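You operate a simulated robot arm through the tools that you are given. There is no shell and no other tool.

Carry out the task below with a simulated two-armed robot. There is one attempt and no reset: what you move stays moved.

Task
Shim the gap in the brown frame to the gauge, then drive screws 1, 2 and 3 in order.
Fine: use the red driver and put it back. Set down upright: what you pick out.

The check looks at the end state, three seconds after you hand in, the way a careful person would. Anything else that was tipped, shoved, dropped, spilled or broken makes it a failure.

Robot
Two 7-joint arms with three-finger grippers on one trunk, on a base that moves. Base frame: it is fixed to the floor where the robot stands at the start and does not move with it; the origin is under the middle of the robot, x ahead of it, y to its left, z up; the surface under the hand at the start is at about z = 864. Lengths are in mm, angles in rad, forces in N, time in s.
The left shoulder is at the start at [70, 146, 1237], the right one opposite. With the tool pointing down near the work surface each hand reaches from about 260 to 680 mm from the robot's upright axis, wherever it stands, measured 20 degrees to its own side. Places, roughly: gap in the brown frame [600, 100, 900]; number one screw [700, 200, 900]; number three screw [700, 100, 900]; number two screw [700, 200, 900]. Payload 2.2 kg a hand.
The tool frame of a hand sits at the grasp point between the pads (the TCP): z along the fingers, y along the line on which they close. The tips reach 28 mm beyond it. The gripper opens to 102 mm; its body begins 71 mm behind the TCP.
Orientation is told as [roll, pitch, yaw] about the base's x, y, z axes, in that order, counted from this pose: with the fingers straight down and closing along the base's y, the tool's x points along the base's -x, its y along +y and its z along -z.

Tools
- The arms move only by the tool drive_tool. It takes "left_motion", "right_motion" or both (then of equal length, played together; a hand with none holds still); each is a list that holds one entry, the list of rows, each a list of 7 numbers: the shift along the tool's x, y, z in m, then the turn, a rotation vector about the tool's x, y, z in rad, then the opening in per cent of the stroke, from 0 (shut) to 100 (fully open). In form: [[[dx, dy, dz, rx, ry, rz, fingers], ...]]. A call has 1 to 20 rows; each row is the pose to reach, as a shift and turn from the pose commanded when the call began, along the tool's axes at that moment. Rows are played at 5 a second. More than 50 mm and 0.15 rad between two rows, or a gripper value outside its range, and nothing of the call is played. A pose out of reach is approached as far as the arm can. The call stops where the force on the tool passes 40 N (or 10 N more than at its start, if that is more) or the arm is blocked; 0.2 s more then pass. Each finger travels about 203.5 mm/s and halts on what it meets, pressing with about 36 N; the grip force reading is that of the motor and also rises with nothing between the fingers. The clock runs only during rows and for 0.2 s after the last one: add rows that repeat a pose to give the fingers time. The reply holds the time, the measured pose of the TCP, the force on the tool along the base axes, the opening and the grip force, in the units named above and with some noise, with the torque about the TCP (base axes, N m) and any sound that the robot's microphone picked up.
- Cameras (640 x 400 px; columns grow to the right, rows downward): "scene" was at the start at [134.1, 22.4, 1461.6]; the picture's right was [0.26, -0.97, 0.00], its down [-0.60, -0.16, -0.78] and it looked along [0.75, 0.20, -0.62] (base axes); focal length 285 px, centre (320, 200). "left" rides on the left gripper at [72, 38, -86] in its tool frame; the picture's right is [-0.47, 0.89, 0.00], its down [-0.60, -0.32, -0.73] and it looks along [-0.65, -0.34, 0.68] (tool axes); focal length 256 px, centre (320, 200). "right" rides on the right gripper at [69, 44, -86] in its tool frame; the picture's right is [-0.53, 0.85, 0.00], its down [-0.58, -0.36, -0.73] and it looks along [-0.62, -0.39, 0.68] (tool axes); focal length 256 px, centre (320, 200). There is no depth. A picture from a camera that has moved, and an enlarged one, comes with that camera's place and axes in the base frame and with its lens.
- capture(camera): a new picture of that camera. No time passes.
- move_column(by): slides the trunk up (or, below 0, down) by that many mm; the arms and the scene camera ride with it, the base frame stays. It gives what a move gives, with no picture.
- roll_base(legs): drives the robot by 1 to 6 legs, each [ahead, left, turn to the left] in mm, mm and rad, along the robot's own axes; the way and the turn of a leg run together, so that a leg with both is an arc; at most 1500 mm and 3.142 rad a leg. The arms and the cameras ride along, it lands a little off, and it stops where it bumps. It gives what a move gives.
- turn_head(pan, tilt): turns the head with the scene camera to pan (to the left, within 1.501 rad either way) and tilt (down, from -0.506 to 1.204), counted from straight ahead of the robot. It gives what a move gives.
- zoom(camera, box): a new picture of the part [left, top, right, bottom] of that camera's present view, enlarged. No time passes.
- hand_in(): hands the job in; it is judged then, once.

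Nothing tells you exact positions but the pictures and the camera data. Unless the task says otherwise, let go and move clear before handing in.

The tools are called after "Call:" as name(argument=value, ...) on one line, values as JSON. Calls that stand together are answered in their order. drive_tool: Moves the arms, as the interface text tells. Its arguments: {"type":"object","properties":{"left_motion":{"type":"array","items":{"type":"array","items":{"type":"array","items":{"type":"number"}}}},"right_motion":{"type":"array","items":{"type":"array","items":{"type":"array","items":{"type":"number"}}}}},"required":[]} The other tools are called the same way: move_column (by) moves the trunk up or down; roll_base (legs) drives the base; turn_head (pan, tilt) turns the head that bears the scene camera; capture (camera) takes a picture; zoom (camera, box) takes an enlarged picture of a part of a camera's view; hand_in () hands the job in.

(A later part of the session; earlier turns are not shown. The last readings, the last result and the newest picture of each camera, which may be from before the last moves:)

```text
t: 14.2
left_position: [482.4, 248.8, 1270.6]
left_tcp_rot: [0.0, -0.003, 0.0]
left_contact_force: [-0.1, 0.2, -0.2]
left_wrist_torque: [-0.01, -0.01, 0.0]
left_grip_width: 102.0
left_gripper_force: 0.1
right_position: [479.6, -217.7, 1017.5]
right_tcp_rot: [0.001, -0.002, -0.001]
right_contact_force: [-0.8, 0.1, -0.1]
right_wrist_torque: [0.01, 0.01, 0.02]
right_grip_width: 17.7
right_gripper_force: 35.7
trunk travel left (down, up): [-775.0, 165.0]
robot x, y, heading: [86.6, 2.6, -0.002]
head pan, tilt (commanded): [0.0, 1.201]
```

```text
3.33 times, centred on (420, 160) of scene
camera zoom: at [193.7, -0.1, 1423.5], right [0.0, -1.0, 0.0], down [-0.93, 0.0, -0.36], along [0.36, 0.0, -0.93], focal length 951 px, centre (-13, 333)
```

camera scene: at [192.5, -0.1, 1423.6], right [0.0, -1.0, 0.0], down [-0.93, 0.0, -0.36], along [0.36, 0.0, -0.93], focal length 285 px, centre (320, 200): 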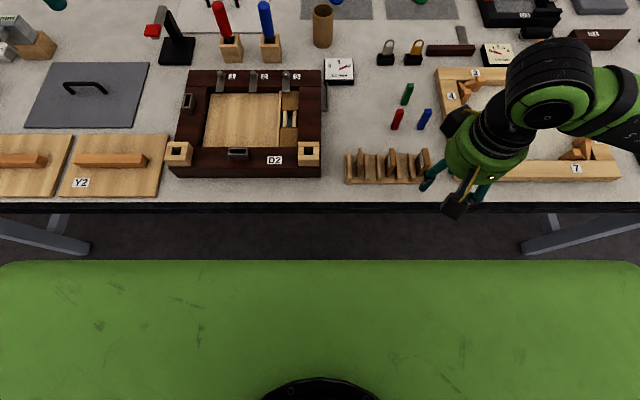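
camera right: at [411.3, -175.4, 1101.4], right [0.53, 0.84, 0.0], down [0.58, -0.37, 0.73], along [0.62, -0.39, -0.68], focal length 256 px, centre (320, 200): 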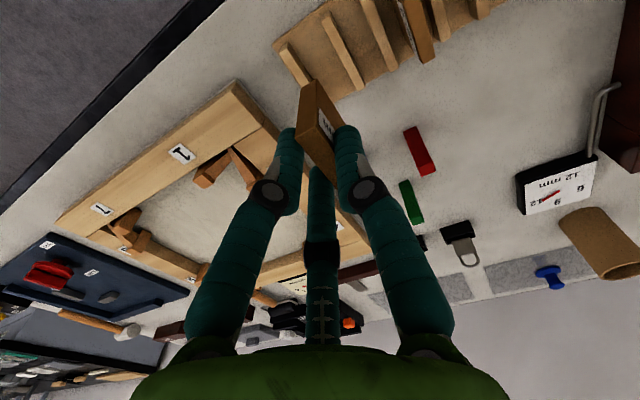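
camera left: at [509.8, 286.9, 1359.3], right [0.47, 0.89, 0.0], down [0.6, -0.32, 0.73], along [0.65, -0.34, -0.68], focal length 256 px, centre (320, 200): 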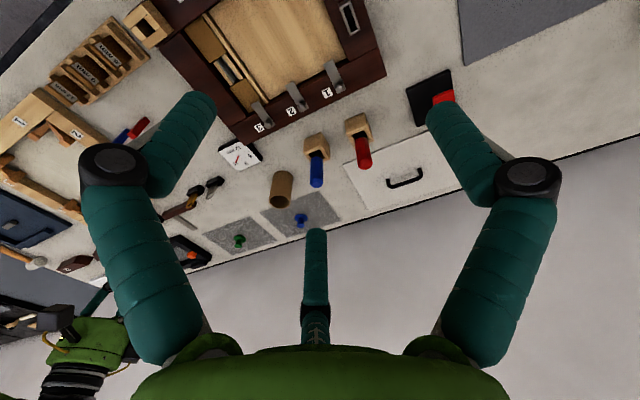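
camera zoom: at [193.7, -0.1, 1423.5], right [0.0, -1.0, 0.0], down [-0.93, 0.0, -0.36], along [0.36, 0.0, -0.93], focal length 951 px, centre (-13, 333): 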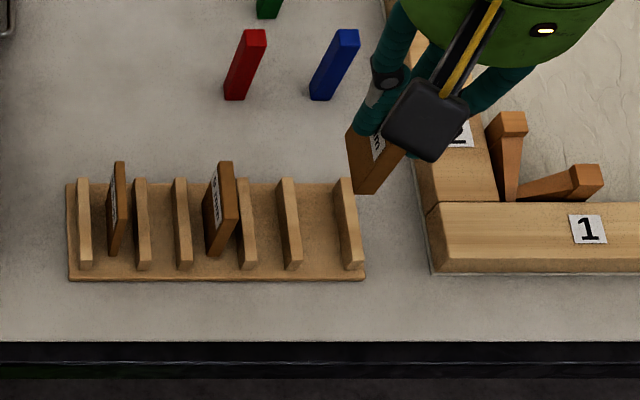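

The shim is held clear. I'll measure its pose in the hand.

Call:
zoom(camera="right", box=[270, 70, 370, 215])

Call:
zoom(camera="left", box=[0, 60, 220, 200])

Call:
zoom(camera="scene", box=[420, 110, 480, 160])

```text
2.76 times, centred on (320, 142) of right
camera zoom: at [411.3, -175.4, 1101.4], right [0.53, 0.84, 0.0], down [0.58, -0.37, 0.73], along [0.62, -0.39, -0.68], focal length 706 px, centre (320, 359)
```

zoom: 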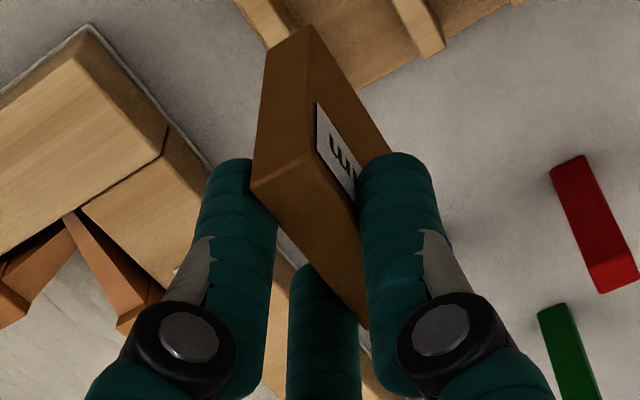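

```text
2.86 times, centred on (110, 130) of left
camera zoom: at [410.7, 287.0, 1357.8], right [0.46, 0.89, 0.0], down [0.6, -0.32, 0.73], along [0.65, -0.34, -0.68], focal length 731 px, centre (920, 400)
```

zoom: 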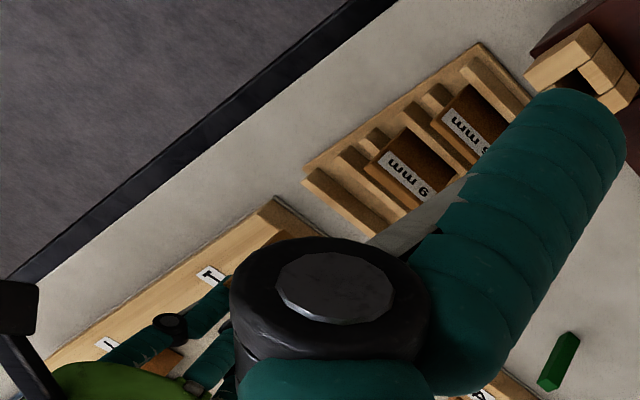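

```text
8.00 times, centred on (450, 135) of scene
camera zoom: at [193.7, -0.1, 1423.5], right [0.0, -1.0, 0.0], down [-0.93, 0.0, -0.36], along [0.36, 0.0, -0.93], focal length 2282 px, centre (-720, 720)
```

zoom: 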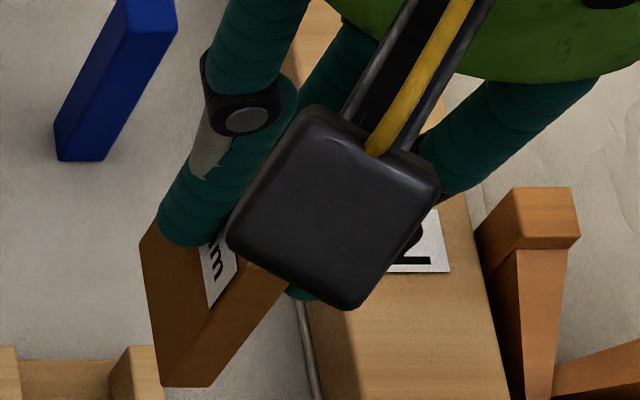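

The shim sits about 6.6 mm to +y of the TCP with its length along x. I'll carry it over to hover above the slot.

Call:
drive_tool(right_motion=[[[-0.015, 0.035, 0, 0, 0, 0, 10], [-0.03, 0.07, 0, 0, 0, 0, 10], [-0.045, 0.105, 0, 0, 0, 0, 10], [-0.06, 0.14, 0, 0, 0, 0, 10], [-0.075, 0.175, 0, 0, 0, 0, 10], [-0.09, 0.21, 0, 0, 0, 0, 10], [-0.1, 0.245, 0, 0, 0, 0, 10], [-0.1115, 0.2784, 0, 0, 0, 0, 10], [-0.1115, 0.2784, 0, 0, 0, 0, 10], [-0.1115, 0.2784, 0, 0, 0, 0, 10]]])

Call:
capture(camera="scene")

Call:
capture(camera="left")

Call:
capture(camera="right")

```text
t: 16.4
left_position: [482.4, 247.6, 1271.8]
left_tcp_rot: [0.001, -0.002, 0.0]
left_contact_force: [-1.0, 0.5, 0.1]
left_wrist_torque: [0.01, 0.01, 0.01]
left_grip_width: 102.0
left_gripper_force: 0.1
right_position: [592.3, 60.6, 1016.1]
right_tcp_rot: [0.0, -0.002, 0.0]
right_contact_force: [-0.5, -0.3, -0.2]
right_wrist_torque: [0.01, -0.02, 0.0]
right_grip_width: 17.9
right_gripper_force: 35.9
trunk travel left (down, up): [-775.0, 165.0]
robot x, y, heading: [89.5, -2.6, 0.0]
head pan, tilt (commanded): [0.0, 1.201]
```

```text
taken
camera scene: at [193.7, -0.5, 1423.5], right [0.0, -1.0, 0.0], down [-0.93, 0.0, -0.36], along [0.36, 0.0, -0.93], focal length 285 px, centre (320, 200)
```

scene: 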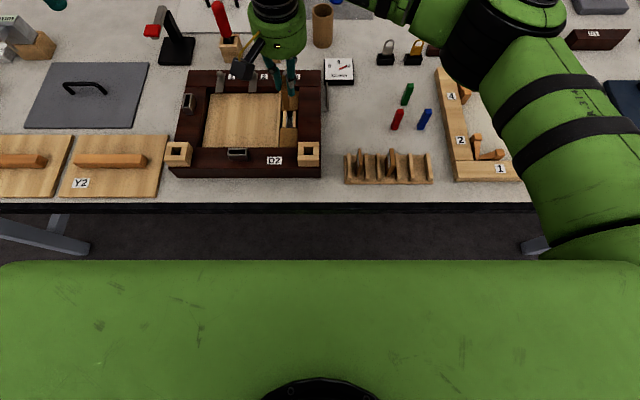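

```text
taken
camera left: at [410.7, 286.6, 1357.9], right [0.46, 0.89, 0.0], down [0.6, -0.32, 0.73], along [0.65, -0.34, -0.68], focal length 256 px, centre (320, 200)
```

left: 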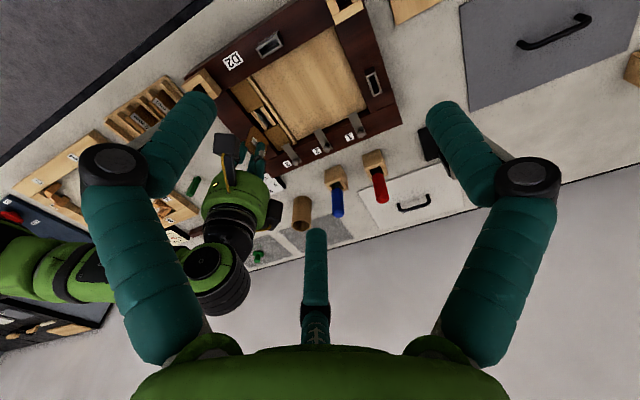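

```text
taken
camera right: at [523.7, 103.7, 1100.7], right [0.54, 0.84, 0.0], down [0.58, -0.37, 0.73], along [0.62, -0.39, -0.68], focal length 256 px, centre (320, 200)
```

right: 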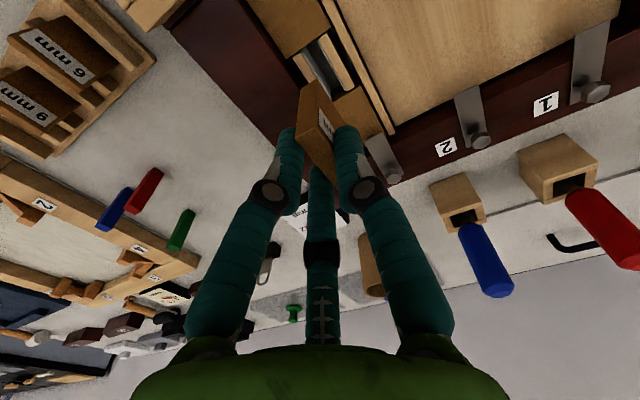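

All three cameras see the shim above the slot. Zooming for the alignment check.

Call:
zoom(camera="scene", box=[265, 70, 325, 140])

Call:
zoom(camera="right", box=[260, 10, 380, 180])

Call:
zoom(camera="left", box=[220, 70, 300, 180])

```text
5.71 times, centred on (295, 105) of scene
camera zoom: at [193.7, -0.5, 1423.5], right [0.0, -1.0, 0.0], down [-0.93, 0.0, -0.36], along [0.36, 0.0, -0.93], focal length 1630 px, centre (463, 743)
```

zoom: 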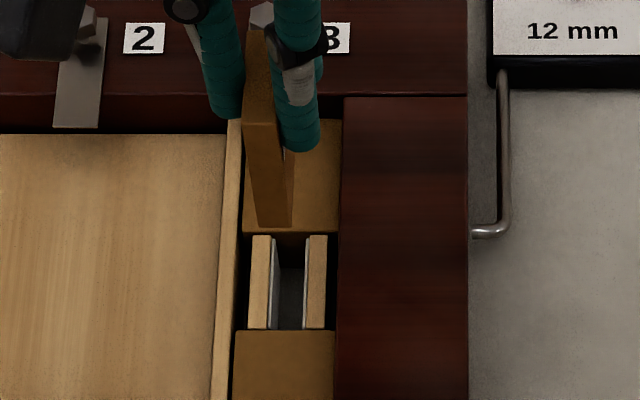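

```text
2.35 times, centred on (320, 95) of right
camera zoom: at [523.7, 103.7, 1100.7], right [0.54, 0.84, 0.0], down [0.58, -0.37, 0.73], along [0.62, -0.39, -0.68], focal length 602 px, centre (320, 447)
```

zoom: 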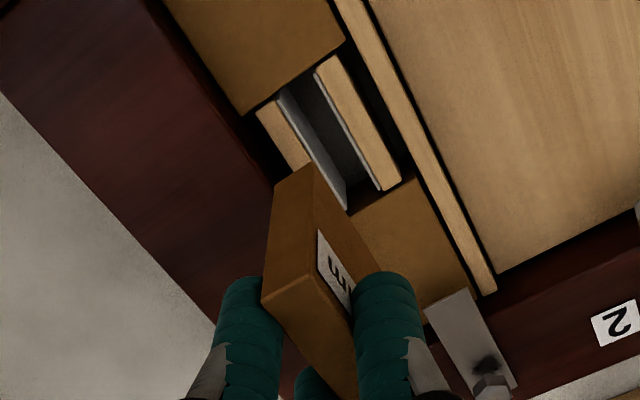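

```text
3.64 times, centred on (260, 125) of left
camera zoom: at [410.7, 286.6, 1357.9], right [0.46, 0.89, 0.0], down [0.6, -0.32, 0.73], along [0.65, -0.34, -0.68], focal length 931 px, centre (538, 473)
```

zoom: 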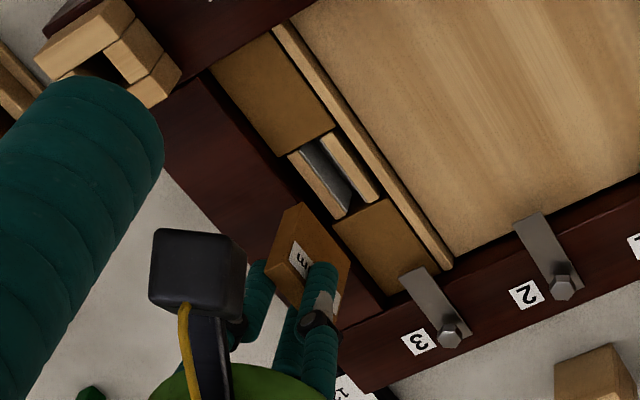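

Call:
zoom(camera="scene", box=[276, 96, 308, 132])

Call:
zoom(camera="right", box=[300, 15, 350, 85])

Call:
zoom(camera="left", box=[245, 95, 285, 165])

```text
11.11 times, centred on (292, 114) of scene
camera zoom: at [193.7, -0.5, 1423.5], right [0.0, -1.0, 0.0], down [-0.93, 0.0, -0.36], along [0.36, 0.0, -0.93], focal length 3170 px, centre (631, 1156)
```

zoom: 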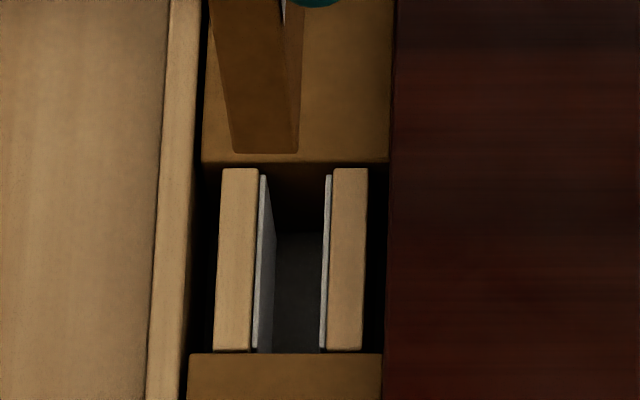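

```text
5.71 times, centred on (325, 50) of right
camera zoom: at [523.7, 103.7, 1100.7], right [0.54, 0.84, 0.0], down [0.58, -0.37, 0.73], along [0.62, -0.39, -0.68], focal length 1463 px, centre (291, 1057)
```

zoom: 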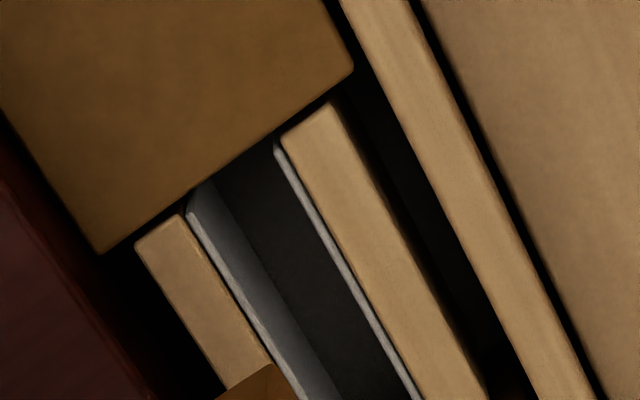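

```text
5.71 times, centred on (265, 130) of left
camera zoom: at [410.7, 286.6, 1357.9], right [0.46, 0.89, 0.0], down [0.6, -0.32, 0.73], along [0.65, -0.34, -0.68], focal length 1463 px, centre (634, 600)
```

zoom: 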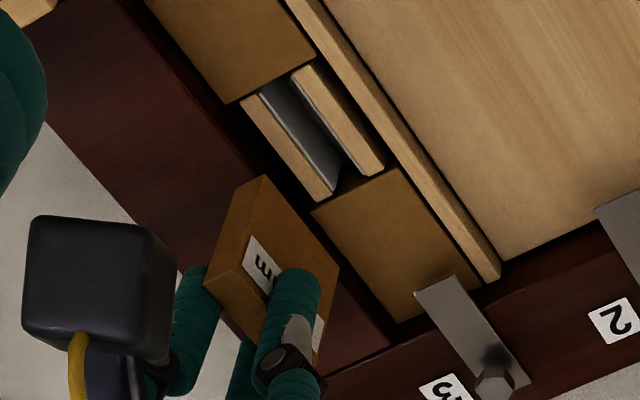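

Call:
zoom(camera="scene", box=[272, 74, 312, 114])

Call:
zoom(camera="right", box=[290, 70, 350, 145])

```text
10.00 times, centred on (292, 94) of scene
camera zoom: at [193.7, -0.5, 1423.5], right [0.0, -1.0, 0.0], down [-0.93, 0.0, -0.36], along [0.36, 0.0, -0.93], focal length 2853 px, centre (600, 1260)
```

zoom: 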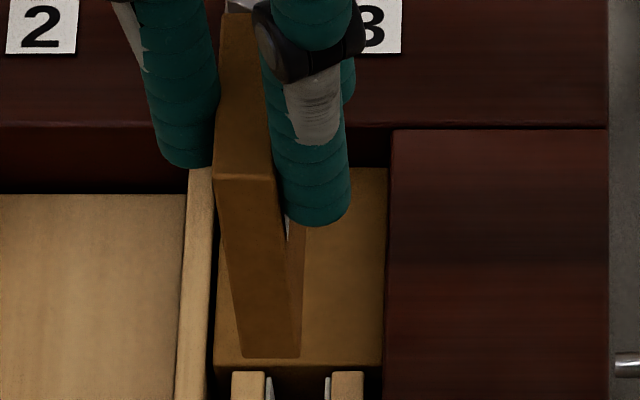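

```text
5.33 times, centred on (320, 108) of right
camera zoom: at [523.7, 103.7, 1100.7], right [0.54, 0.84, 0.0], down [0.58, -0.37, 0.73], along [0.62, -0.39, -0.68], focal length 1365 px, centre (320, 693)
```

zoom: 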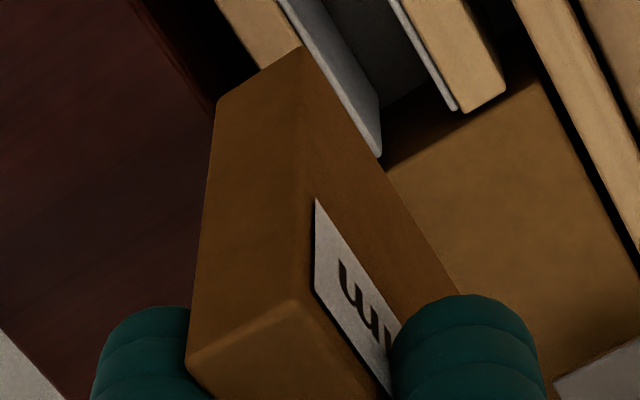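

The shim is vertical within about 0.01 rad and about 1.2 mm to the -y side of the slot centre. I'll correct that and lower until the bottom is about 6 mm above the jaws, then re-check.

Call:
drive_tool(right_motion=[[[0.0008, 0.0012, 0.01, 0, 0, 0, 10], [0.0008, 0.0012, 0.025, 0, 0, 0, 10], [0.0008, 0.0012, 0.038, 0, 0, 0, 10], [0.0008, 0.0012, 0.046, 0, 0, 0, 10], [0.0008, 0.0012, 0.046, 0, 0, 0, 10], [0.0008, 0.0012, 0.046, 0, 0, 0, 10]]])

Call:
zoom(camera="scene", box=[276, 90, 308, 130])

Call:
zoom(camera="right", box=[290, 30, 350, 130])

Call:
zoom(camera="left", box=[245, 95, 285, 145])

```text
t: 17.8
left_position: [482.7, 248.6, 1271.7]
left_tcp_rot: [0.002, -0.001, 0.0]
left_contact_force: [-0.5, 0.3, -0.5]
left_wrist_torque: [0.0, -0.01, -0.02]
left_grip_width: 102.0
left_gripper_force: 0.1
right_position: [590.2, 63.0, 970.6]
right_tcp_rot: [0.0, -0.002, 0.001]
right_contact_force: [-0.7, 0.6, 0.7]
right_wrist_torque: [0.01, -0.01, -0.02]
right_grip_width: 17.5
right_gripper_force: 35.8
trunk travel left (down, up): [-775.0, 165.0]
robot x, y, heading: [85.3, -0.7, -0.004]
head pan, tilt (commanded): [0.0, 1.201]
```

```text
10.00 times, centred on (292, 110) of scene
camera zoom: at [193.7, 0.0, 1423.5], right [0.0, -1.0, 0.0], down [-0.93, 0.0, -0.36], along [0.36, 0.0, -0.93], focal length 2853 px, centre (600, 1100)
```

zoom: 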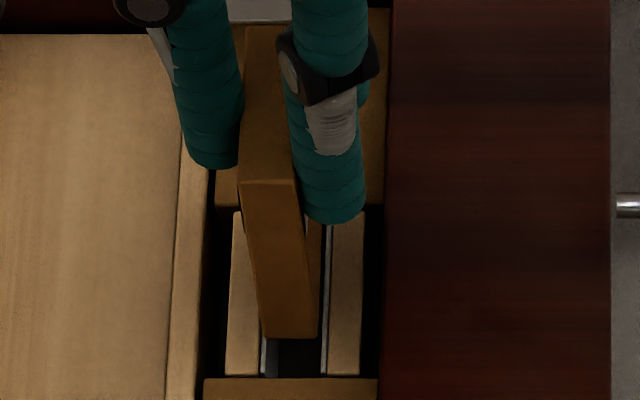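

```text
4.00 times, centred on (320, 80) of right
camera zoom: at [522.9, 104.8, 1055.4], right [0.53, 0.84, 0.0], down [0.58, -0.37, 0.73], along [0.62, -0.39, -0.68], focal length 1024 px, centre (320, 680)
```

zoom: 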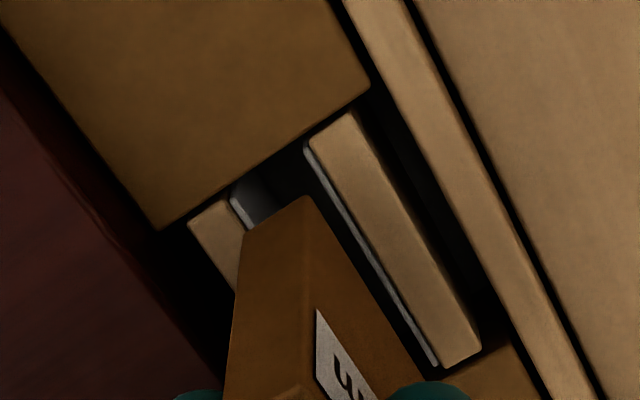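

```text
8.00 times, centred on (265, 120) of left
camera zoom: at [410.7, 287.1, 1357.7], right [0.46, 0.89, 0.0], down [0.6, -0.32, 0.73], along [0.65, -0.34, -0.68], focal length 2048 px, centre (760, 840)
```

zoom: 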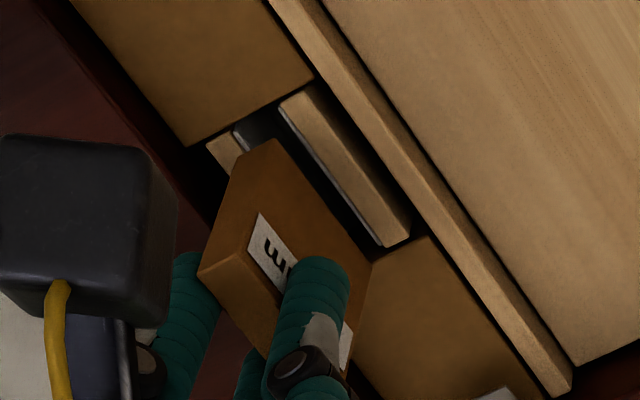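

Call:
zoom(camera="scene", box=[284, 112, 302, 130])

Call:
zoom(camera="right", box=[300, 55, 340, 95])

Call:
zoom(camera="left", box=[255, 105, 275, 130])

```text
16.00 times, centred on (293, 121) of scene
camera zoom: at [193.7, 0.0, 1423.5], right [0.0, -1.0, 0.0], down [-0.93, 0.0, -0.36], along [0.36, 0.0, -0.93], focal length 4565 px, centre (752, 1464)
```

zoom: 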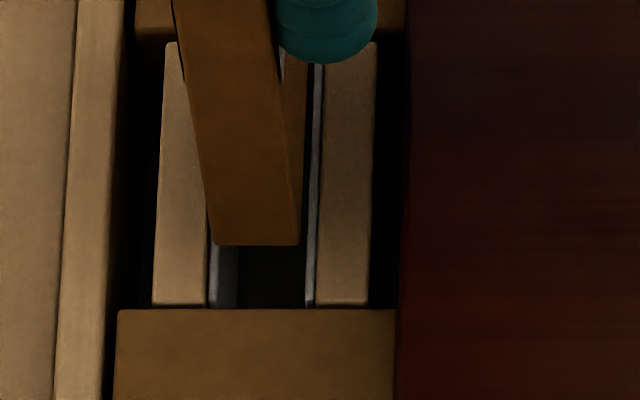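

```text
10.00 times, centred on (320, 75) of right
camera zoom: at [522.9, 104.8, 1055.4], right [0.53, 0.84, 0.0], down [0.58, -0.37, 0.73], along [0.62, -0.39, -0.68], focal length 2560 px, centre (320, 1450)
```

zoom: 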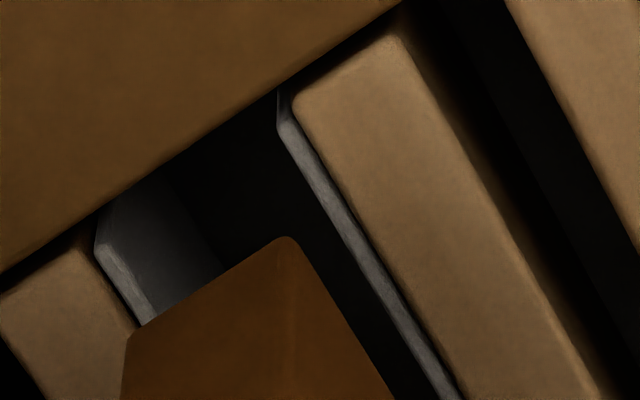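

```text
16.00 times, centred on (265, 118) of left
camera zoom: at [410.7, 287.1, 1357.7], right [0.46, 0.89, 0.0], down [0.6, -0.32, 0.73], along [0.65, -0.34, -0.68], focal length 4096 px, centre (1200, 1520)
```

zoom: 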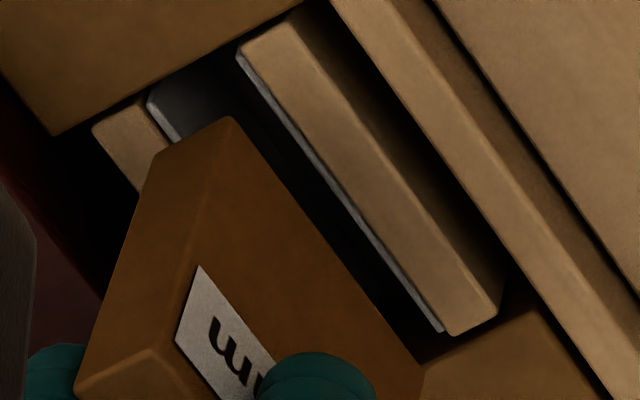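

The shim is centred over the slot within about 0.2 mm. I'll lower it slowly, watching the force.

Call:
drive_tool(right_motion=[[[0, -0.0002, 0.004, 0, 0, 0, 10], [0, -0.0002, 0.007, 0, 0, 0, 10], [0, -0.0002, 0.009, 0, 0, 0, 10], [0, -0.0002, 0.011, 0, 0, 0, 10], [0, -0.0002, 0.013, 0, 0, 0, 10], [0, -0.0002, 0.013, 0, 0, 0, 10]]])

Call:
zoom(camera="scene", box=[280, 98, 306, 130])

Call:
zoom(camera="left", box=[250, 100, 285, 140])

```text
t: 19.2
left_position: [482.2, 248.3, 1271.9]
left_tcp_rot: [-0.001, -0.004, 0.0]
left_contact_force: [-0.2, 0.0, -0.2]
left_wrist_torque: [0.0, 0.03, -0.01]
left_grip_width: 101.9
left_gripper_force: 0.0
right_position: [590.1, 61.1, 956.7]
right_tcp_rot: [0.001, -0.001, 0.001]
right_contact_force: [-0.7, -0.2, -0.1]
right_wrist_torque: [0.01, 0.0, 0.05]
right_grip_width: 17.7
right_gripper_force: 36.1
trunk travel left (down, up): [-775.0, 165.0]
robot x, y, heading: [85.4, -0.5, 0.003]
head pan, tilt (commanded): [0.0, 1.201]
```

```text
12.50 times, centred on (293, 114) of scene
camera zoom: at [193.7, -0.1, 1423.5], right [0.0, -1.0, 0.0], down [-0.93, 0.0, -0.36], along [0.36, 0.0, -0.93], focal length 3566 px, centre (658, 1275)
```

zoom: 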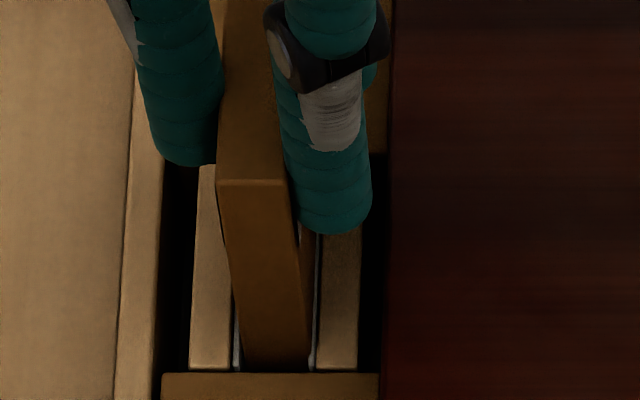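

```text
10.00 times, centred on (268, 120) of left
camera zoom: at [410.7, 287.0, 1357.8], right [0.46, 0.89, 0.0], down [0.6, -0.32, 0.73], along [0.65, -0.34, -0.68], focal length 2560 px, centre (845, 1000)
```

zoom: 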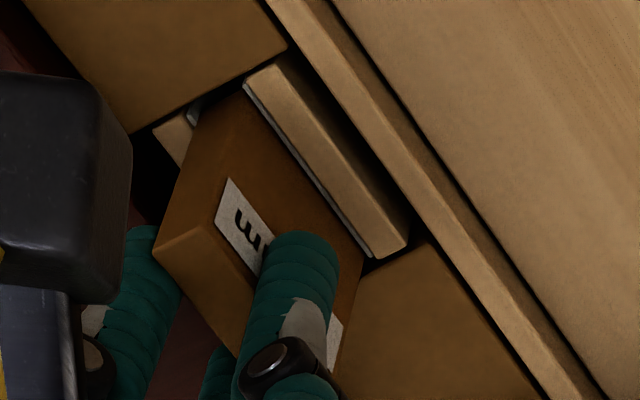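

The bottom edge has entered between the plates with no contact force. Continuing down until the fingertips are just above the frame top.

Call:
drive_tool(right_motion=[[[0, 0, 0.003, 0, 0, 0, 10], [0, 0, 0.006, 0, 0, 0, 10], [0, 0, 0.009, 0, 0, 0, 10], [0, 0, 0.012, 0, 0, 0, 10], [0, 0, 0.014, 0, 0, 0, 10], [0, 0, 0.016, 0, 0, 0, 10], [0, 0, 0.016, 0, 0, 0, 10]]])

Call:
zoom(camera="scene", box=[280, 98, 306, 130])

Call:
zoom(camera="left", box=[250, 100, 285, 140])

Call:
zoom(camera="right", box=[270, 50, 370, 210])

```text
t: 20.8
left_position: [483.8, 249.3, 1271.0]
left_tcp_rot: [0.0, -0.001, -0.001]
left_contact_force: [-0.3, -0.8, 0.2]
left_wrist_torque: [0.02, -0.01, 0.03]
left_grip_width: 101.9
left_gripper_force: 0.1
right_position: [589.3, 62.0, 941.0]
right_tcp_rot: [-0.002, -0.001, 0.0]
right_contact_force: [-0.5, 0.9, -1.1]
right_wrist_torque: [0.01, 0.01, 0.0]
right_grip_width: 17.9
right_gripper_force: 35.6
trunk travel left (down, up): [-775.0, 165.0]
robot x, y, heading: [89.1, -0.5, 0.001]
head pan, tilt (commanded): [0.0, 1.201]
```

```text
12.50 times, centred on (293, 114) of scene
camera zoom: at [193.8, -0.1, 1423.5], right [0.0, -1.0, 0.0], down [-0.93, 0.0, -0.36], along [0.36, 0.0, -0.93], focal length 3566 px, centre (658, 1275)
```

zoom: 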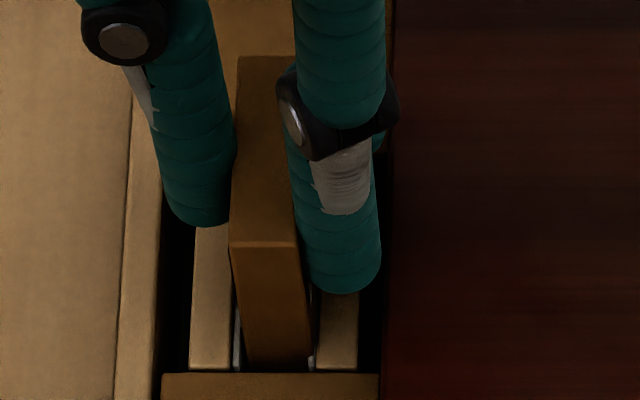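

```text
10.00 times, centred on (268, 120) of left
camera zoom: at [410.7, 287.0, 1357.8], right [0.46, 0.89, 0.0], down [0.6, -0.32, 0.73], along [0.65, -0.34, -0.68], focal length 2560 px, centre (845, 1000)
```

zoom: 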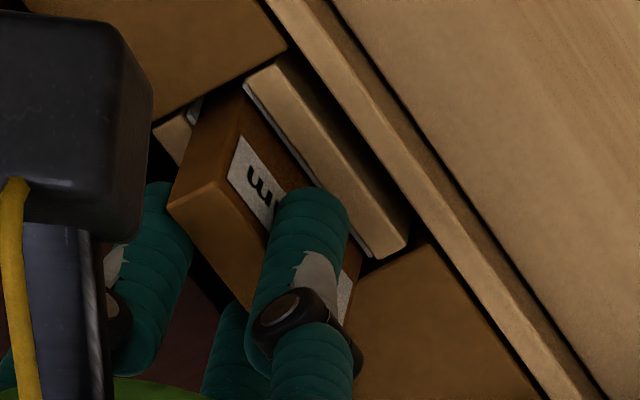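

```text
2.50 times, centred on (320, 130) of right
camera zoom: at [522.6, 104.1, 1026.1], right [0.53, 0.84, 0.0], down [0.58, -0.37, 0.73], along [0.62, -0.39, -0.68], focal length 640 px, centre (320, 375)
```

zoom: 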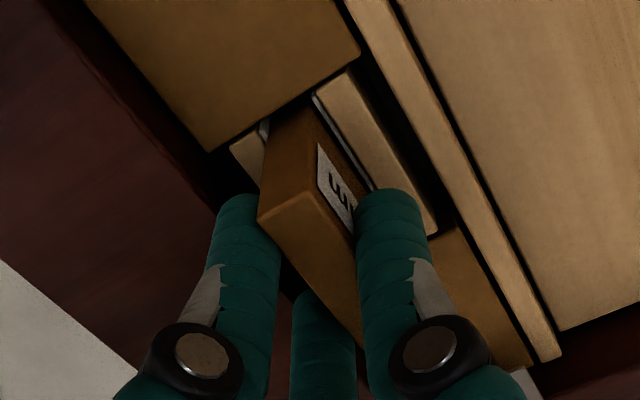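

Still no contact force, and the shim is 20 mm into the slot. I'll lower 3 mm more, open just enough to release, and look.

Call:
drive_tool(right_motion=[[[0, 0, 0.0015, 0, 0, 0, 10], [0, 0, 0.003, 0, 0, 0, 10], [0, 0, 0.003, 0, 0, 0, 10]]])

Call:
drive_tool(right_motion=[[[0, 0, 0, 0, 0, 0, 18], [0, 0, 0, 0, 0, 0, 24], [0, 0, 0, 0, 0, 0, 30], [0, 0, 0, 0, 0, 0, 34], [0, 0, 0, 0, 0, 0, 34]]])

Call:
zoom(camera="scene", box=[280, 98, 306, 130])

Call:
zoom(camera="right", box=[270, 50, 370, 210])

```text
t: 21.6
left_position: [481.6, 248.8, 1272.4]
left_tcp_rot: [-0.001, -0.004, 0.0]
left_contact_force: [-0.2, 0.2, -0.3]
left_wrist_torque: [0.02, -0.01, -0.03]
left_grip_width: 102.1
left_gripper_force: 0.0
right_position: [590.2, 63.0, 939.4]
right_tcp_rot: [0.001, -0.004, 0.001]
right_contact_force: [0.4, -0.7, 10.1]
right_wrist_torque: [-0.02, 0.01, -0.02]
right_grip_width: 17.9
right_gripper_force: 35.9
trunk travel left (down, up): [-775.0, 165.0]
robot x, y, heading: [86.9, -1.0, -0.006]
head pan, tilt (commanded): [0.0, 1.201]
```

```text
t: 22.8
left_position: [482.7, 248.1, 1271.5]
left_tcp_rot: [0.0, 0.0, 0.001]
left_contact_force: [0.9, -0.8, 0.7]
left_wrist_torque: [-0.01, 0.02, -0.02]
left_grip_width: 101.9
left_gripper_force: 0.0
right_position: [591.3, 62.3, 937.3]
right_tcp_rot: [0.0, -0.001, 0.0]
right_contact_force: [0.7, 0.3, -0.3]
right_wrist_torque: [0.01, 0.02, 0.0]
right_grip_width: 34.9
right_gripper_force: 0.1
trunk travel left (down, up): [-775.0, 165.0]
robot x, y, heading: [88.1, -0.5, 0.0]
head pan, tilt (commanded): [0.0, 1.201]
```

```text
12.50 times, centred on (293, 114) of scene
camera zoom: at [193.7, -0.1, 1423.5], right [0.0, -1.0, 0.0], down [-0.93, 0.0, -0.36], along [0.36, 0.0, -0.93], focal length 3566 px, centre (658, 1275)
```

zoom: 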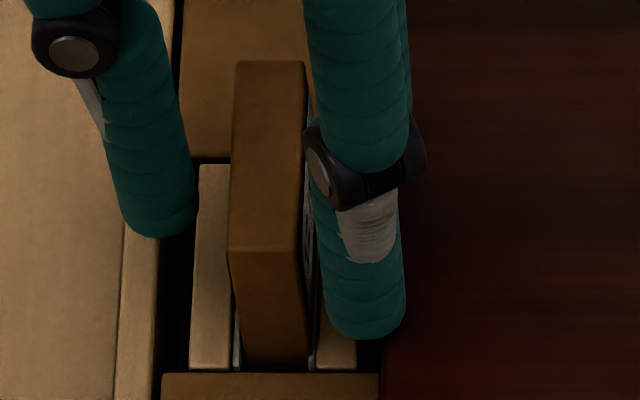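

```text
2.50 times, centred on (320, 130) of right
camera zoom: at [522.8, 104.1, 1023.2], right [0.54, 0.84, 0.0], down [0.58, -0.37, 0.73], along [0.62, -0.39, -0.68], focal length 640 px, centre (320, 375)
```

zoom: 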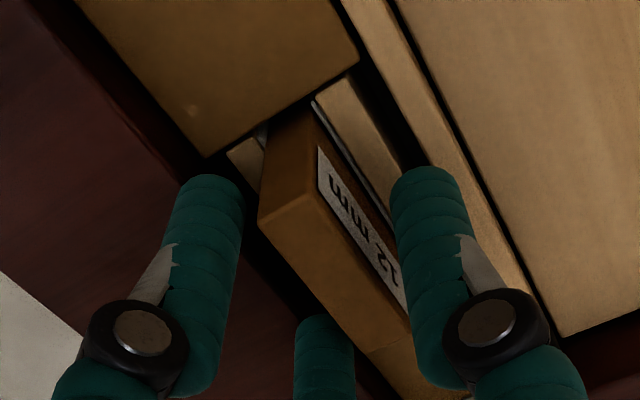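

A 10 N upward force at the last step matches the slot floor at about z = 875, so the shim looks seated. I'll lift the hand clear and inspect.

Call:
drive_tool(right_motion=[[[0, 0, 0, 0, 0, 0, 45], [0, 0, -0.01, 0, 0, 0, 45], [0, 0, -0.03, 0, 0, 0, 45], [0, 0, -0.06, 0, 0, 0, 45], [0, 0, -0.09, 0, 0, 0, 45], [0, 0, -0.09, 0, 0, 0, 45]]])

Call:
zoom(camera="scene", box=[270, 85, 320, 135])

Call:
zoom(camera="left", box=[245, 90, 295, 150])

Call:
zoom(camera="right", box=[270, 10, 370, 110])

```text
t: 24.2
left_position: [484.0, 248.4, 1271.5]
left_tcp_rot: [0.0, -0.002, -0.001]
left_contact_force: [-0.4, 0.5, 0.5]
left_wrist_torque: [0.02, 0.0, -0.01]
left_grip_width: 102.3
left_gripper_force: 0.2
right_position: [591.6, 61.4, 1028.4]
right_tcp_rot: [0.0, 0.0, -0.002]
right_contact_force: [0.1, 0.2, -0.1]
right_wrist_torque: [0.0, 0.0, 0.0]
right_grip_width: 46.0
right_gripper_force: 0.1
trunk travel left (down, up): [-775.0, 165.0]
robot x, y, heading: [88.7, 0.9, 0.001]
head pan, tilt (commanded): [0.0, 1.201]
```

```text
8.00 times, centred on (295, 110) of scene
camera zoom: at [194.0, -0.1, 1423.4], right [0.0, -1.0, 0.0], down [-0.93, 0.0, -0.36], along [0.36, 0.0, -0.93], focal length 2282 px, centre (520, 920)
```

zoom: 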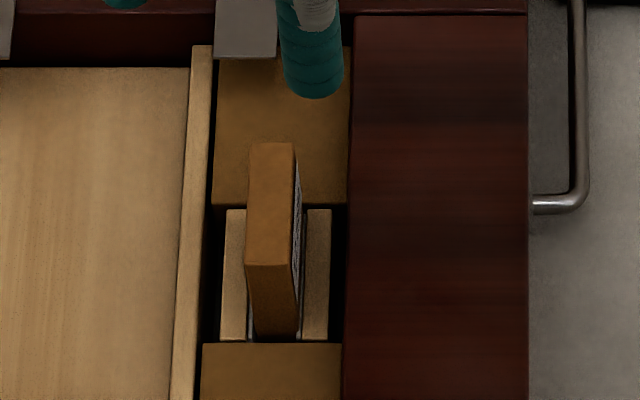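

```text
6.67 times, centred on (270, 120) of left
camera zoom: at [410.9, 287.0, 1357.7], right [0.46, 0.89, 0.0], down [0.6, -0.32, 0.73], along [0.65, -0.34, -0.68], focal length 1707 px, centre (653, 733)
```

zoom: 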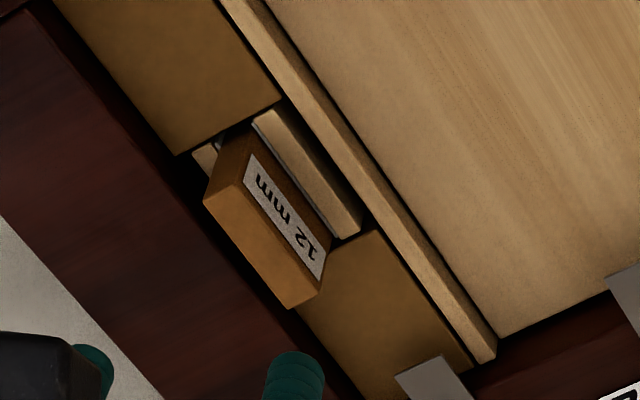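

```text
4.00 times, centred on (320, 60) of right
camera zoom: at [523.0, 104.4, 1113.8], right [0.54, 0.84, 0.0], down [0.58, -0.37, 0.73], along [0.62, -0.39, -0.68], focal length 1024 px, centre (320, 760)
```

zoom: 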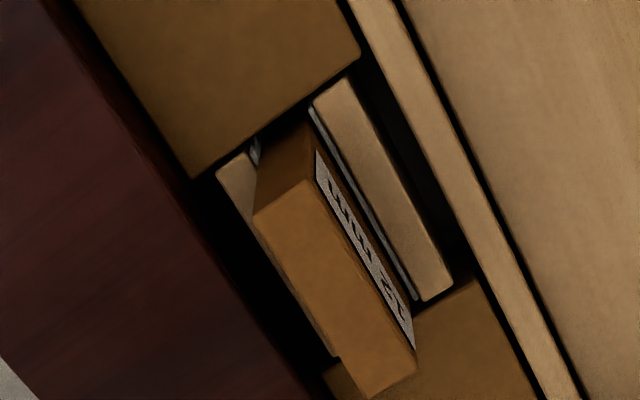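

The shim stands upright between the jaws. I'll confirm it's fully down by pressing its top gently with closed fingertips.

Call:
drive_tool(right_motion=[[[0, 0.0055, 0, 0, 0, 0, 20], [0, 0.0055, 0.02, 0, 0, 0, 5], [0, 0.0055, 0.045, 0, 0, 0, 2], [0, 0.0055, 0.062, 0, 0, 0, 2], [0, 0.0055, 0.066, 0, 0, 0, 2], [0, 0.0055, 0.066, 0, 0, 0, 2]]])

Call:
zoom(camera="scene", box=[270, 75, 320, 135])

```text
t: 25.6
left_position: [483.4, 247.8, 1271.7]
left_tcp_rot: [-0.001, -0.002, 0.0]
left_contact_force: [0.3, 0.5, -1.3]
left_wrist_torque: [0.01, 0.03, 0.01]
left_grip_width: 101.8
left_gripper_force: 0.0
right_position: [588.9, 66.8, 961.8]
right_tcp_rot: [0.0, -0.002, -0.004]
right_contact_force: [0.1, -1.0, -0.6]
right_wrist_torque: [-0.01, 0.02, -0.02]
right_grip_width: 2.4
right_gripper_force: 0.5
trunk travel left (down, up): [-775.0, 165.0]
robot x, y, heading: [86.6, -0.4, -0.001]
head pan, tilt (commanded): [0.0, 1.201]
```

```text
6.67 times, centred on (295, 105) of scene
camera zoom: at [193.8, -0.1, 1423.5], right [0.0, -1.0, 0.0], down [-0.93, 0.0, -0.36], along [0.36, 0.0, -0.93], focal length 1902 px, centre (487, 833)
```

zoom: 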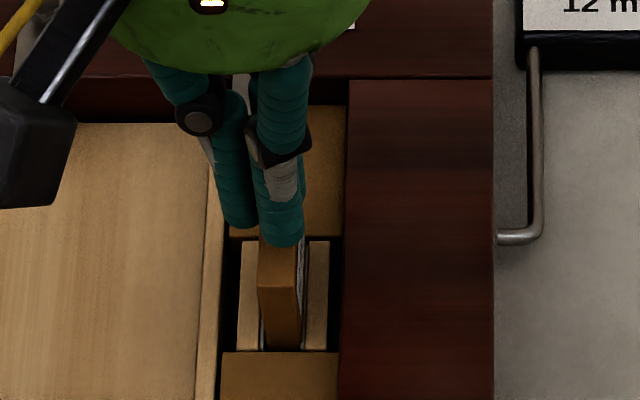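

Call:
drive_tool(right_motion=[[[0, 0, 0.002, 0, 0, 0, 2], [0, 0, 0.004, 0, 0, 0, 2], [0, 0, 0.005, 0, 0, 0, 2], [0, 0, 0.006, 0, 0, 0, 2], [0, 0, 0.007, 0, 0, 0, 2], [0, 0, 0.007, 0, 0, 0, 2]]])

```text
t: 27.0
left_position: [483.4, 248.4, 1271.7]
left_tcp_rot: [0.001, -0.001, 0.001]
left_contact_force: [-0.3, -0.2, -0.5]
left_wrist_torque: [0.03, 0.01, -0.04]
left_grip_width: 101.9
left_gripper_force: 0.0
right_position: [589.2, 67.2, 954.2]
right_tcp_rot: [0.0, -0.003, 0.0]
right_contact_force: [0.1, -0.1, 1.3]
right_wrist_torque: [-0.01, -0.01, 0.03]
right_grip_width: 2.4
right_gripper_force: 0.0
trunk travel left (down, up): [-775.0, 165.0]
robot x, y, heading: [88.6, 1.8, -0.001]
head pan, tilt (commanded): [0.0, 1.201]
```

The tips have reached about z = 926 with barely any force. I'll go down in 1 mm steps.

Call:
drive_tool(right_motion=[[[0, 0, 0.001, 0, 0, 0, 2], [0, 0, 0.002, 0, 0, 0, 2], [0, 0, 0.003, 0, 0, 0, 2], [0, 0, 0.003, 0, 0, 0, 2]]])

Call:
zoom(camera="scene", box=[270, 75, 320, 135])

```text
t: 28.0
left_position: [483.1, 247.4, 1271.0]
left_tcp_rot: [0.0, -0.001, 0.0]
left_contact_force: [-0.4, 0.5, 1.4]
left_wrist_torque: [0.0, -0.03, -0.03]
left_grip_width: 102.1
left_gripper_force: 0.0
right_position: [589.9, 67.4, 951.4]
right_tcp_rot: [0.002, -0.002, 0.0]
right_contact_force: [-0.4, 0.3, 0.6]
right_wrist_torque: [0.0, -0.01, 0.01]
right_grip_width: 2.5
right_gripper_force: 0.7
trunk travel left (down, up): [-775.0, 165.0]
robot x, y, heading: [89.4, 2.1, 0.0]
head pan, tilt (commanded): [0.0, 1.201]
```

```text
6.67 times, centred on (295, 105) of scene
camera zoom: at [193.7, -0.1, 1423.5], right [0.0, -1.0, 0.0], down [-0.93, 0.0, -0.36], along [0.36, 0.0, -0.93], focal length 1902 px, centre (487, 833)
```

zoom: 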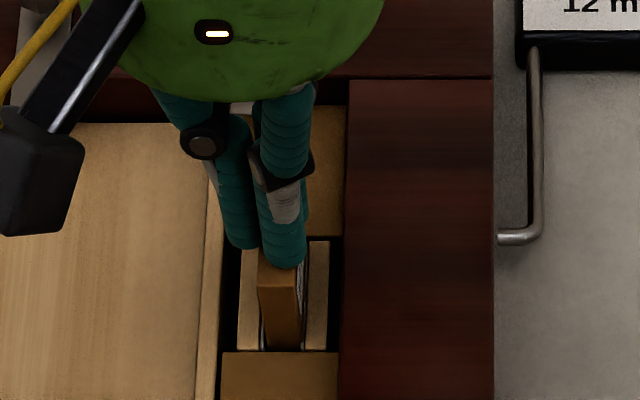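

Call:
zoom(camera="scene", box=[282, 100, 306, 132])

Call:
zoom(camera="left", box=[245, 90, 295, 150])

Call:
zoom(camera="right", box=[270, 60, 370, 180])

```text
12.50 times, centred on (294, 116) of scene
camera zoom: at [193.7, -0.1, 1423.5], right [0.0, -1.0, 0.0], down [-0.93, 0.0, -0.36], along [0.36, 0.0, -0.93], focal length 3566 px, centre (645, 1250)
```

zoom: 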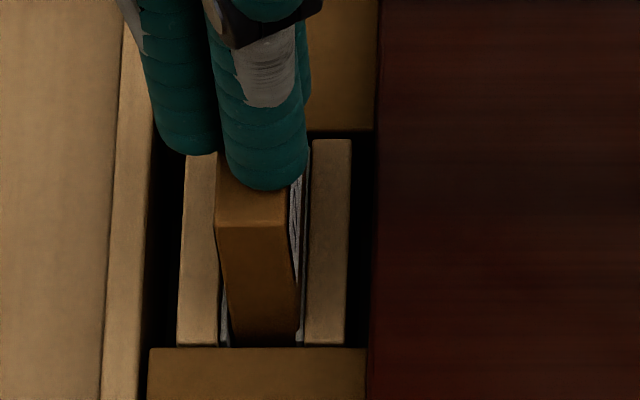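

```text
6.67 times, centred on (270, 120) of left
camera zoom: at [410.7, 287.0, 1357.8], right [0.46, 0.89, 0.0], down [0.6, -0.32, 0.73], along [0.65, -0.34, -0.68], focal length 1707 px, centre (653, 733)
```

zoom: 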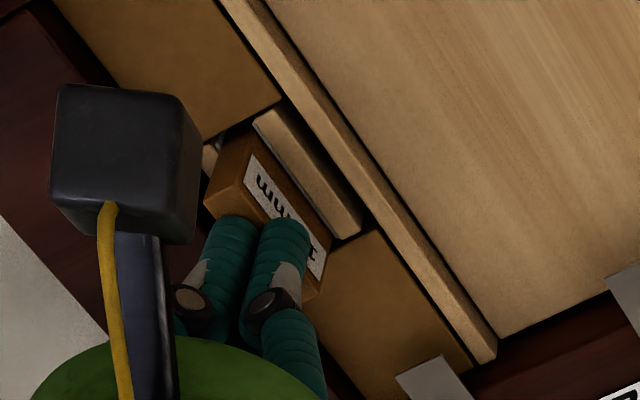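

```text
3.33 times, centred on (320, 120) of right
camera zoom: at [522.3, 109.7, 1037.3], right [0.53, 0.84, 0.0], down [0.58, -0.37, 0.73], along [0.62, -0.39, -0.68], focal length 853 px, centre (320, 467)
```

zoom: 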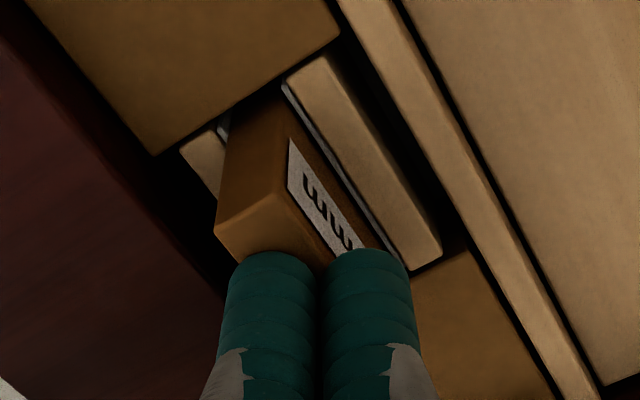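

Call:
drive_tool(right_motion=[[[0, 0, 0.001, 0, 0, 0, 2], [0, 0, 0.002, 0, 0, 0, 2], [0, 0, 0.003, 0, 0, 0, 2], [0, 0, 0.003, 0, 0, 0, 2]]])

Call:
zoom(camera="scene", box=[282, 100, 306, 132])

```text
t: 29.0
left_position: [482.4, 247.9, 1271.5]
left_tcp_rot: [0.001, -0.004, 0.0]
left_contact_force: [0.3, -0.2, 0.1]
left_wrist_torque: [-0.04, 0.01, 0.01]
left_grip_width: 102.0
left_gripper_force: 0.0
right_position: [589.6, 66.7, 950.1]
right_tcp_rot: [0.001, -0.004, -0.002]
right_contact_force: [1.8, -0.1, 14.2]
right_wrist_torque: [-0.01, -0.08, -0.05]
right_grip_width: 5.7
right_gripper_force: 32.0
trunk travel left (down, up): [-775.0, 165.0]
robot x, y, heading: [88.1, 0.8, 0.003]
head pan, tilt (commanded): [0.0, 1.201]
```

```text
12.50 times, centred on (294, 116) of scene
camera zoom: at [191.9, -0.4, 1423.8], right [0.0, -1.0, 0.0], down [-0.93, 0.0, -0.36], along [0.36, 0.0, -0.93], focal length 3566 px, centre (645, 1250)
```

zoom: 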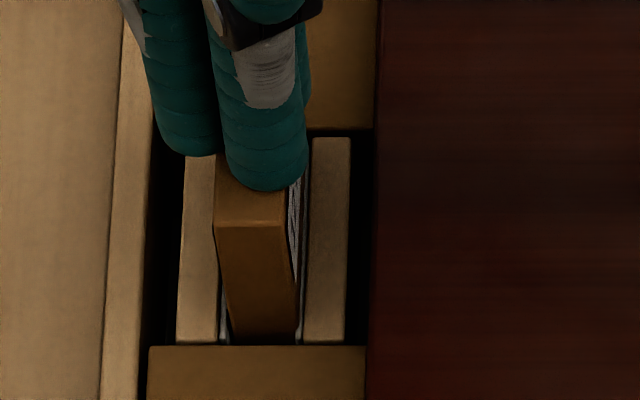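

The top takes 14 N without moving, so the shim is fully seated. I'll lift off and park the right hand up and to the right.

Call:
drive_tool(right_motion=[[[0, 0, -0.02, 0, 0, 0, 2], [0, 0, -0.06, 0, 0, 0, 2], [0, 0, -0.1, 0, 0, 0, 10], [0, 0, -0.14, 0, 0, 0, 10], [0, -0.03, -0.17, 0, 0, 0, 10], [0.01, -0.07, -0.19, 0, 0, 0, 10], [0.02, -0.11, -0.2, 0, 0, 0, 10], [0.03, -0.15, -0.2, 0, 0, 0, 10], [0.04, -0.19, -0.2, 0, 0, 0, 10], [0.05, -0.23, -0.2, 0, 0, 0, 10], [0.05, -0.26, -0.2, 0, 0, 0, 10], [0.05, -0.26, -0.2, 0, 0, 0, 10]]])

Call:
roll_base(legs=[[110, 0, 0]])

Call:
drive_tool(left_motion=[[[0, 0, 0, 0, 0, 0, 100], [0, 0, 0, 0, 0, 0, 100], [0, 0, 0, 0, 0, 0, 100], [0, 0, 0, 0, 0, 0, 100]]])

Call:
capture(camera="scene")

Call:
capture(camera="left")

```text
t: 31.6
left_position: [483.0, 249.9, 1269.8]
left_tcp_rot: [0.0, -0.002, 0.0]
left_contact_force: [-0.3, -0.2, 0.5]
left_wrist_torque: [-0.04, -0.02, -0.04]
left_grip_width: 101.8
left_gripper_force: 0.0
right_position: [539.8, -193.7, 1147.7]
right_tcp_rot: [0.0, 0.001, -0.001]
right_contact_force: [-0.5, 0.6, 0.2]
right_wrist_torque: [0.01, 0.01, 0.02]
right_grip_width: 10.2
right_gripper_force: 0.2
trunk travel left (down, up): [-775.0, 165.0]
robot x, y, heading: [85.5, -0.0, -0.0]
head pan, tilt (commanded): [0.0, 1.201]
```

```text
t: 32.8
left_position: [588.7, 248.2, 1272.8]
left_tcp_rot: [-0.001, -0.004, -0.001]
left_contact_force: [0.1, 0.0, 0.0]
left_wrist_torque: [0.01, 0.02, 0.01]
left_grip_width: 102.0
left_gripper_force: 0.0
right_position: [647.4, -193.6, 1149.4]
right_tcp_rot: [0.0, -0.004, 0.0]
right_contact_force: [0.5, -0.7, -0.1]
right_wrist_torque: [0.01, 0.0, -0.04]
right_grip_width: 10.6
right_gripper_force: 0.1
trunk travel left (down, up): [-775.0, 165.0]
robot x, y, heading: [195.6, 1.0, -0.002]
head pan, tilt (commanded): [0.0, 1.201]
```

```text
t: 33.8
left_position: [591.3, 247.7, 1272.2]
left_tcp_rot: [-0.001, -0.004, 0.0]
left_contact_force: [-0.5, -0.4, 0.8]
left_wrist_torque: [0.03, 0.01, 0.01]
left_grip_width: 101.8
left_gripper_force: 0.0
right_position: [648.7, -193.1, 1148.9]
right_tcp_rot: [0.001, 0.0, 0.001]
right_contact_force: [-0.1, -0.4, 0.1]
right_wrist_torque: [-0.02, -0.04, -0.01]
right_grip_width: 10.3
right_gripper_force: 0.1
trunk travel left (down, up): [-775.0, 165.0]
robot x, y, heading: [193.9, 0.2, -0.004]
head pan, tilt (commanded): [0.0, 1.201]
```

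```text
taken
camera scene: at [301.7, -0.2, 1423.5], right [0.0, -1.0, 0.0], down [-0.93, 0.0, -0.36], along [0.36, 0.0, -0.93], focal length 285 px, centre (320, 200)
```

scene: 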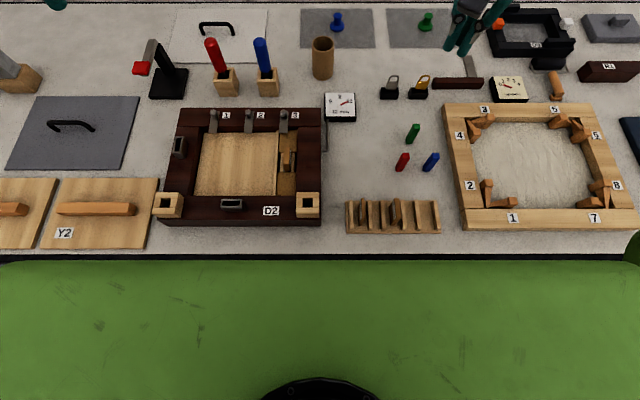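

```text
taken
camera left: at [518.7, 286.8, 1358.1], right [0.47, 0.89, 0.0], down [0.6, -0.32, 0.73], along [0.65, -0.34, -0.68], focal length 256 px, centre (320, 200)
```

left: 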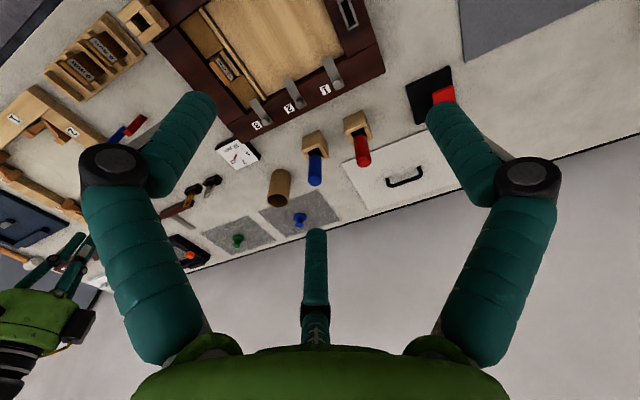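

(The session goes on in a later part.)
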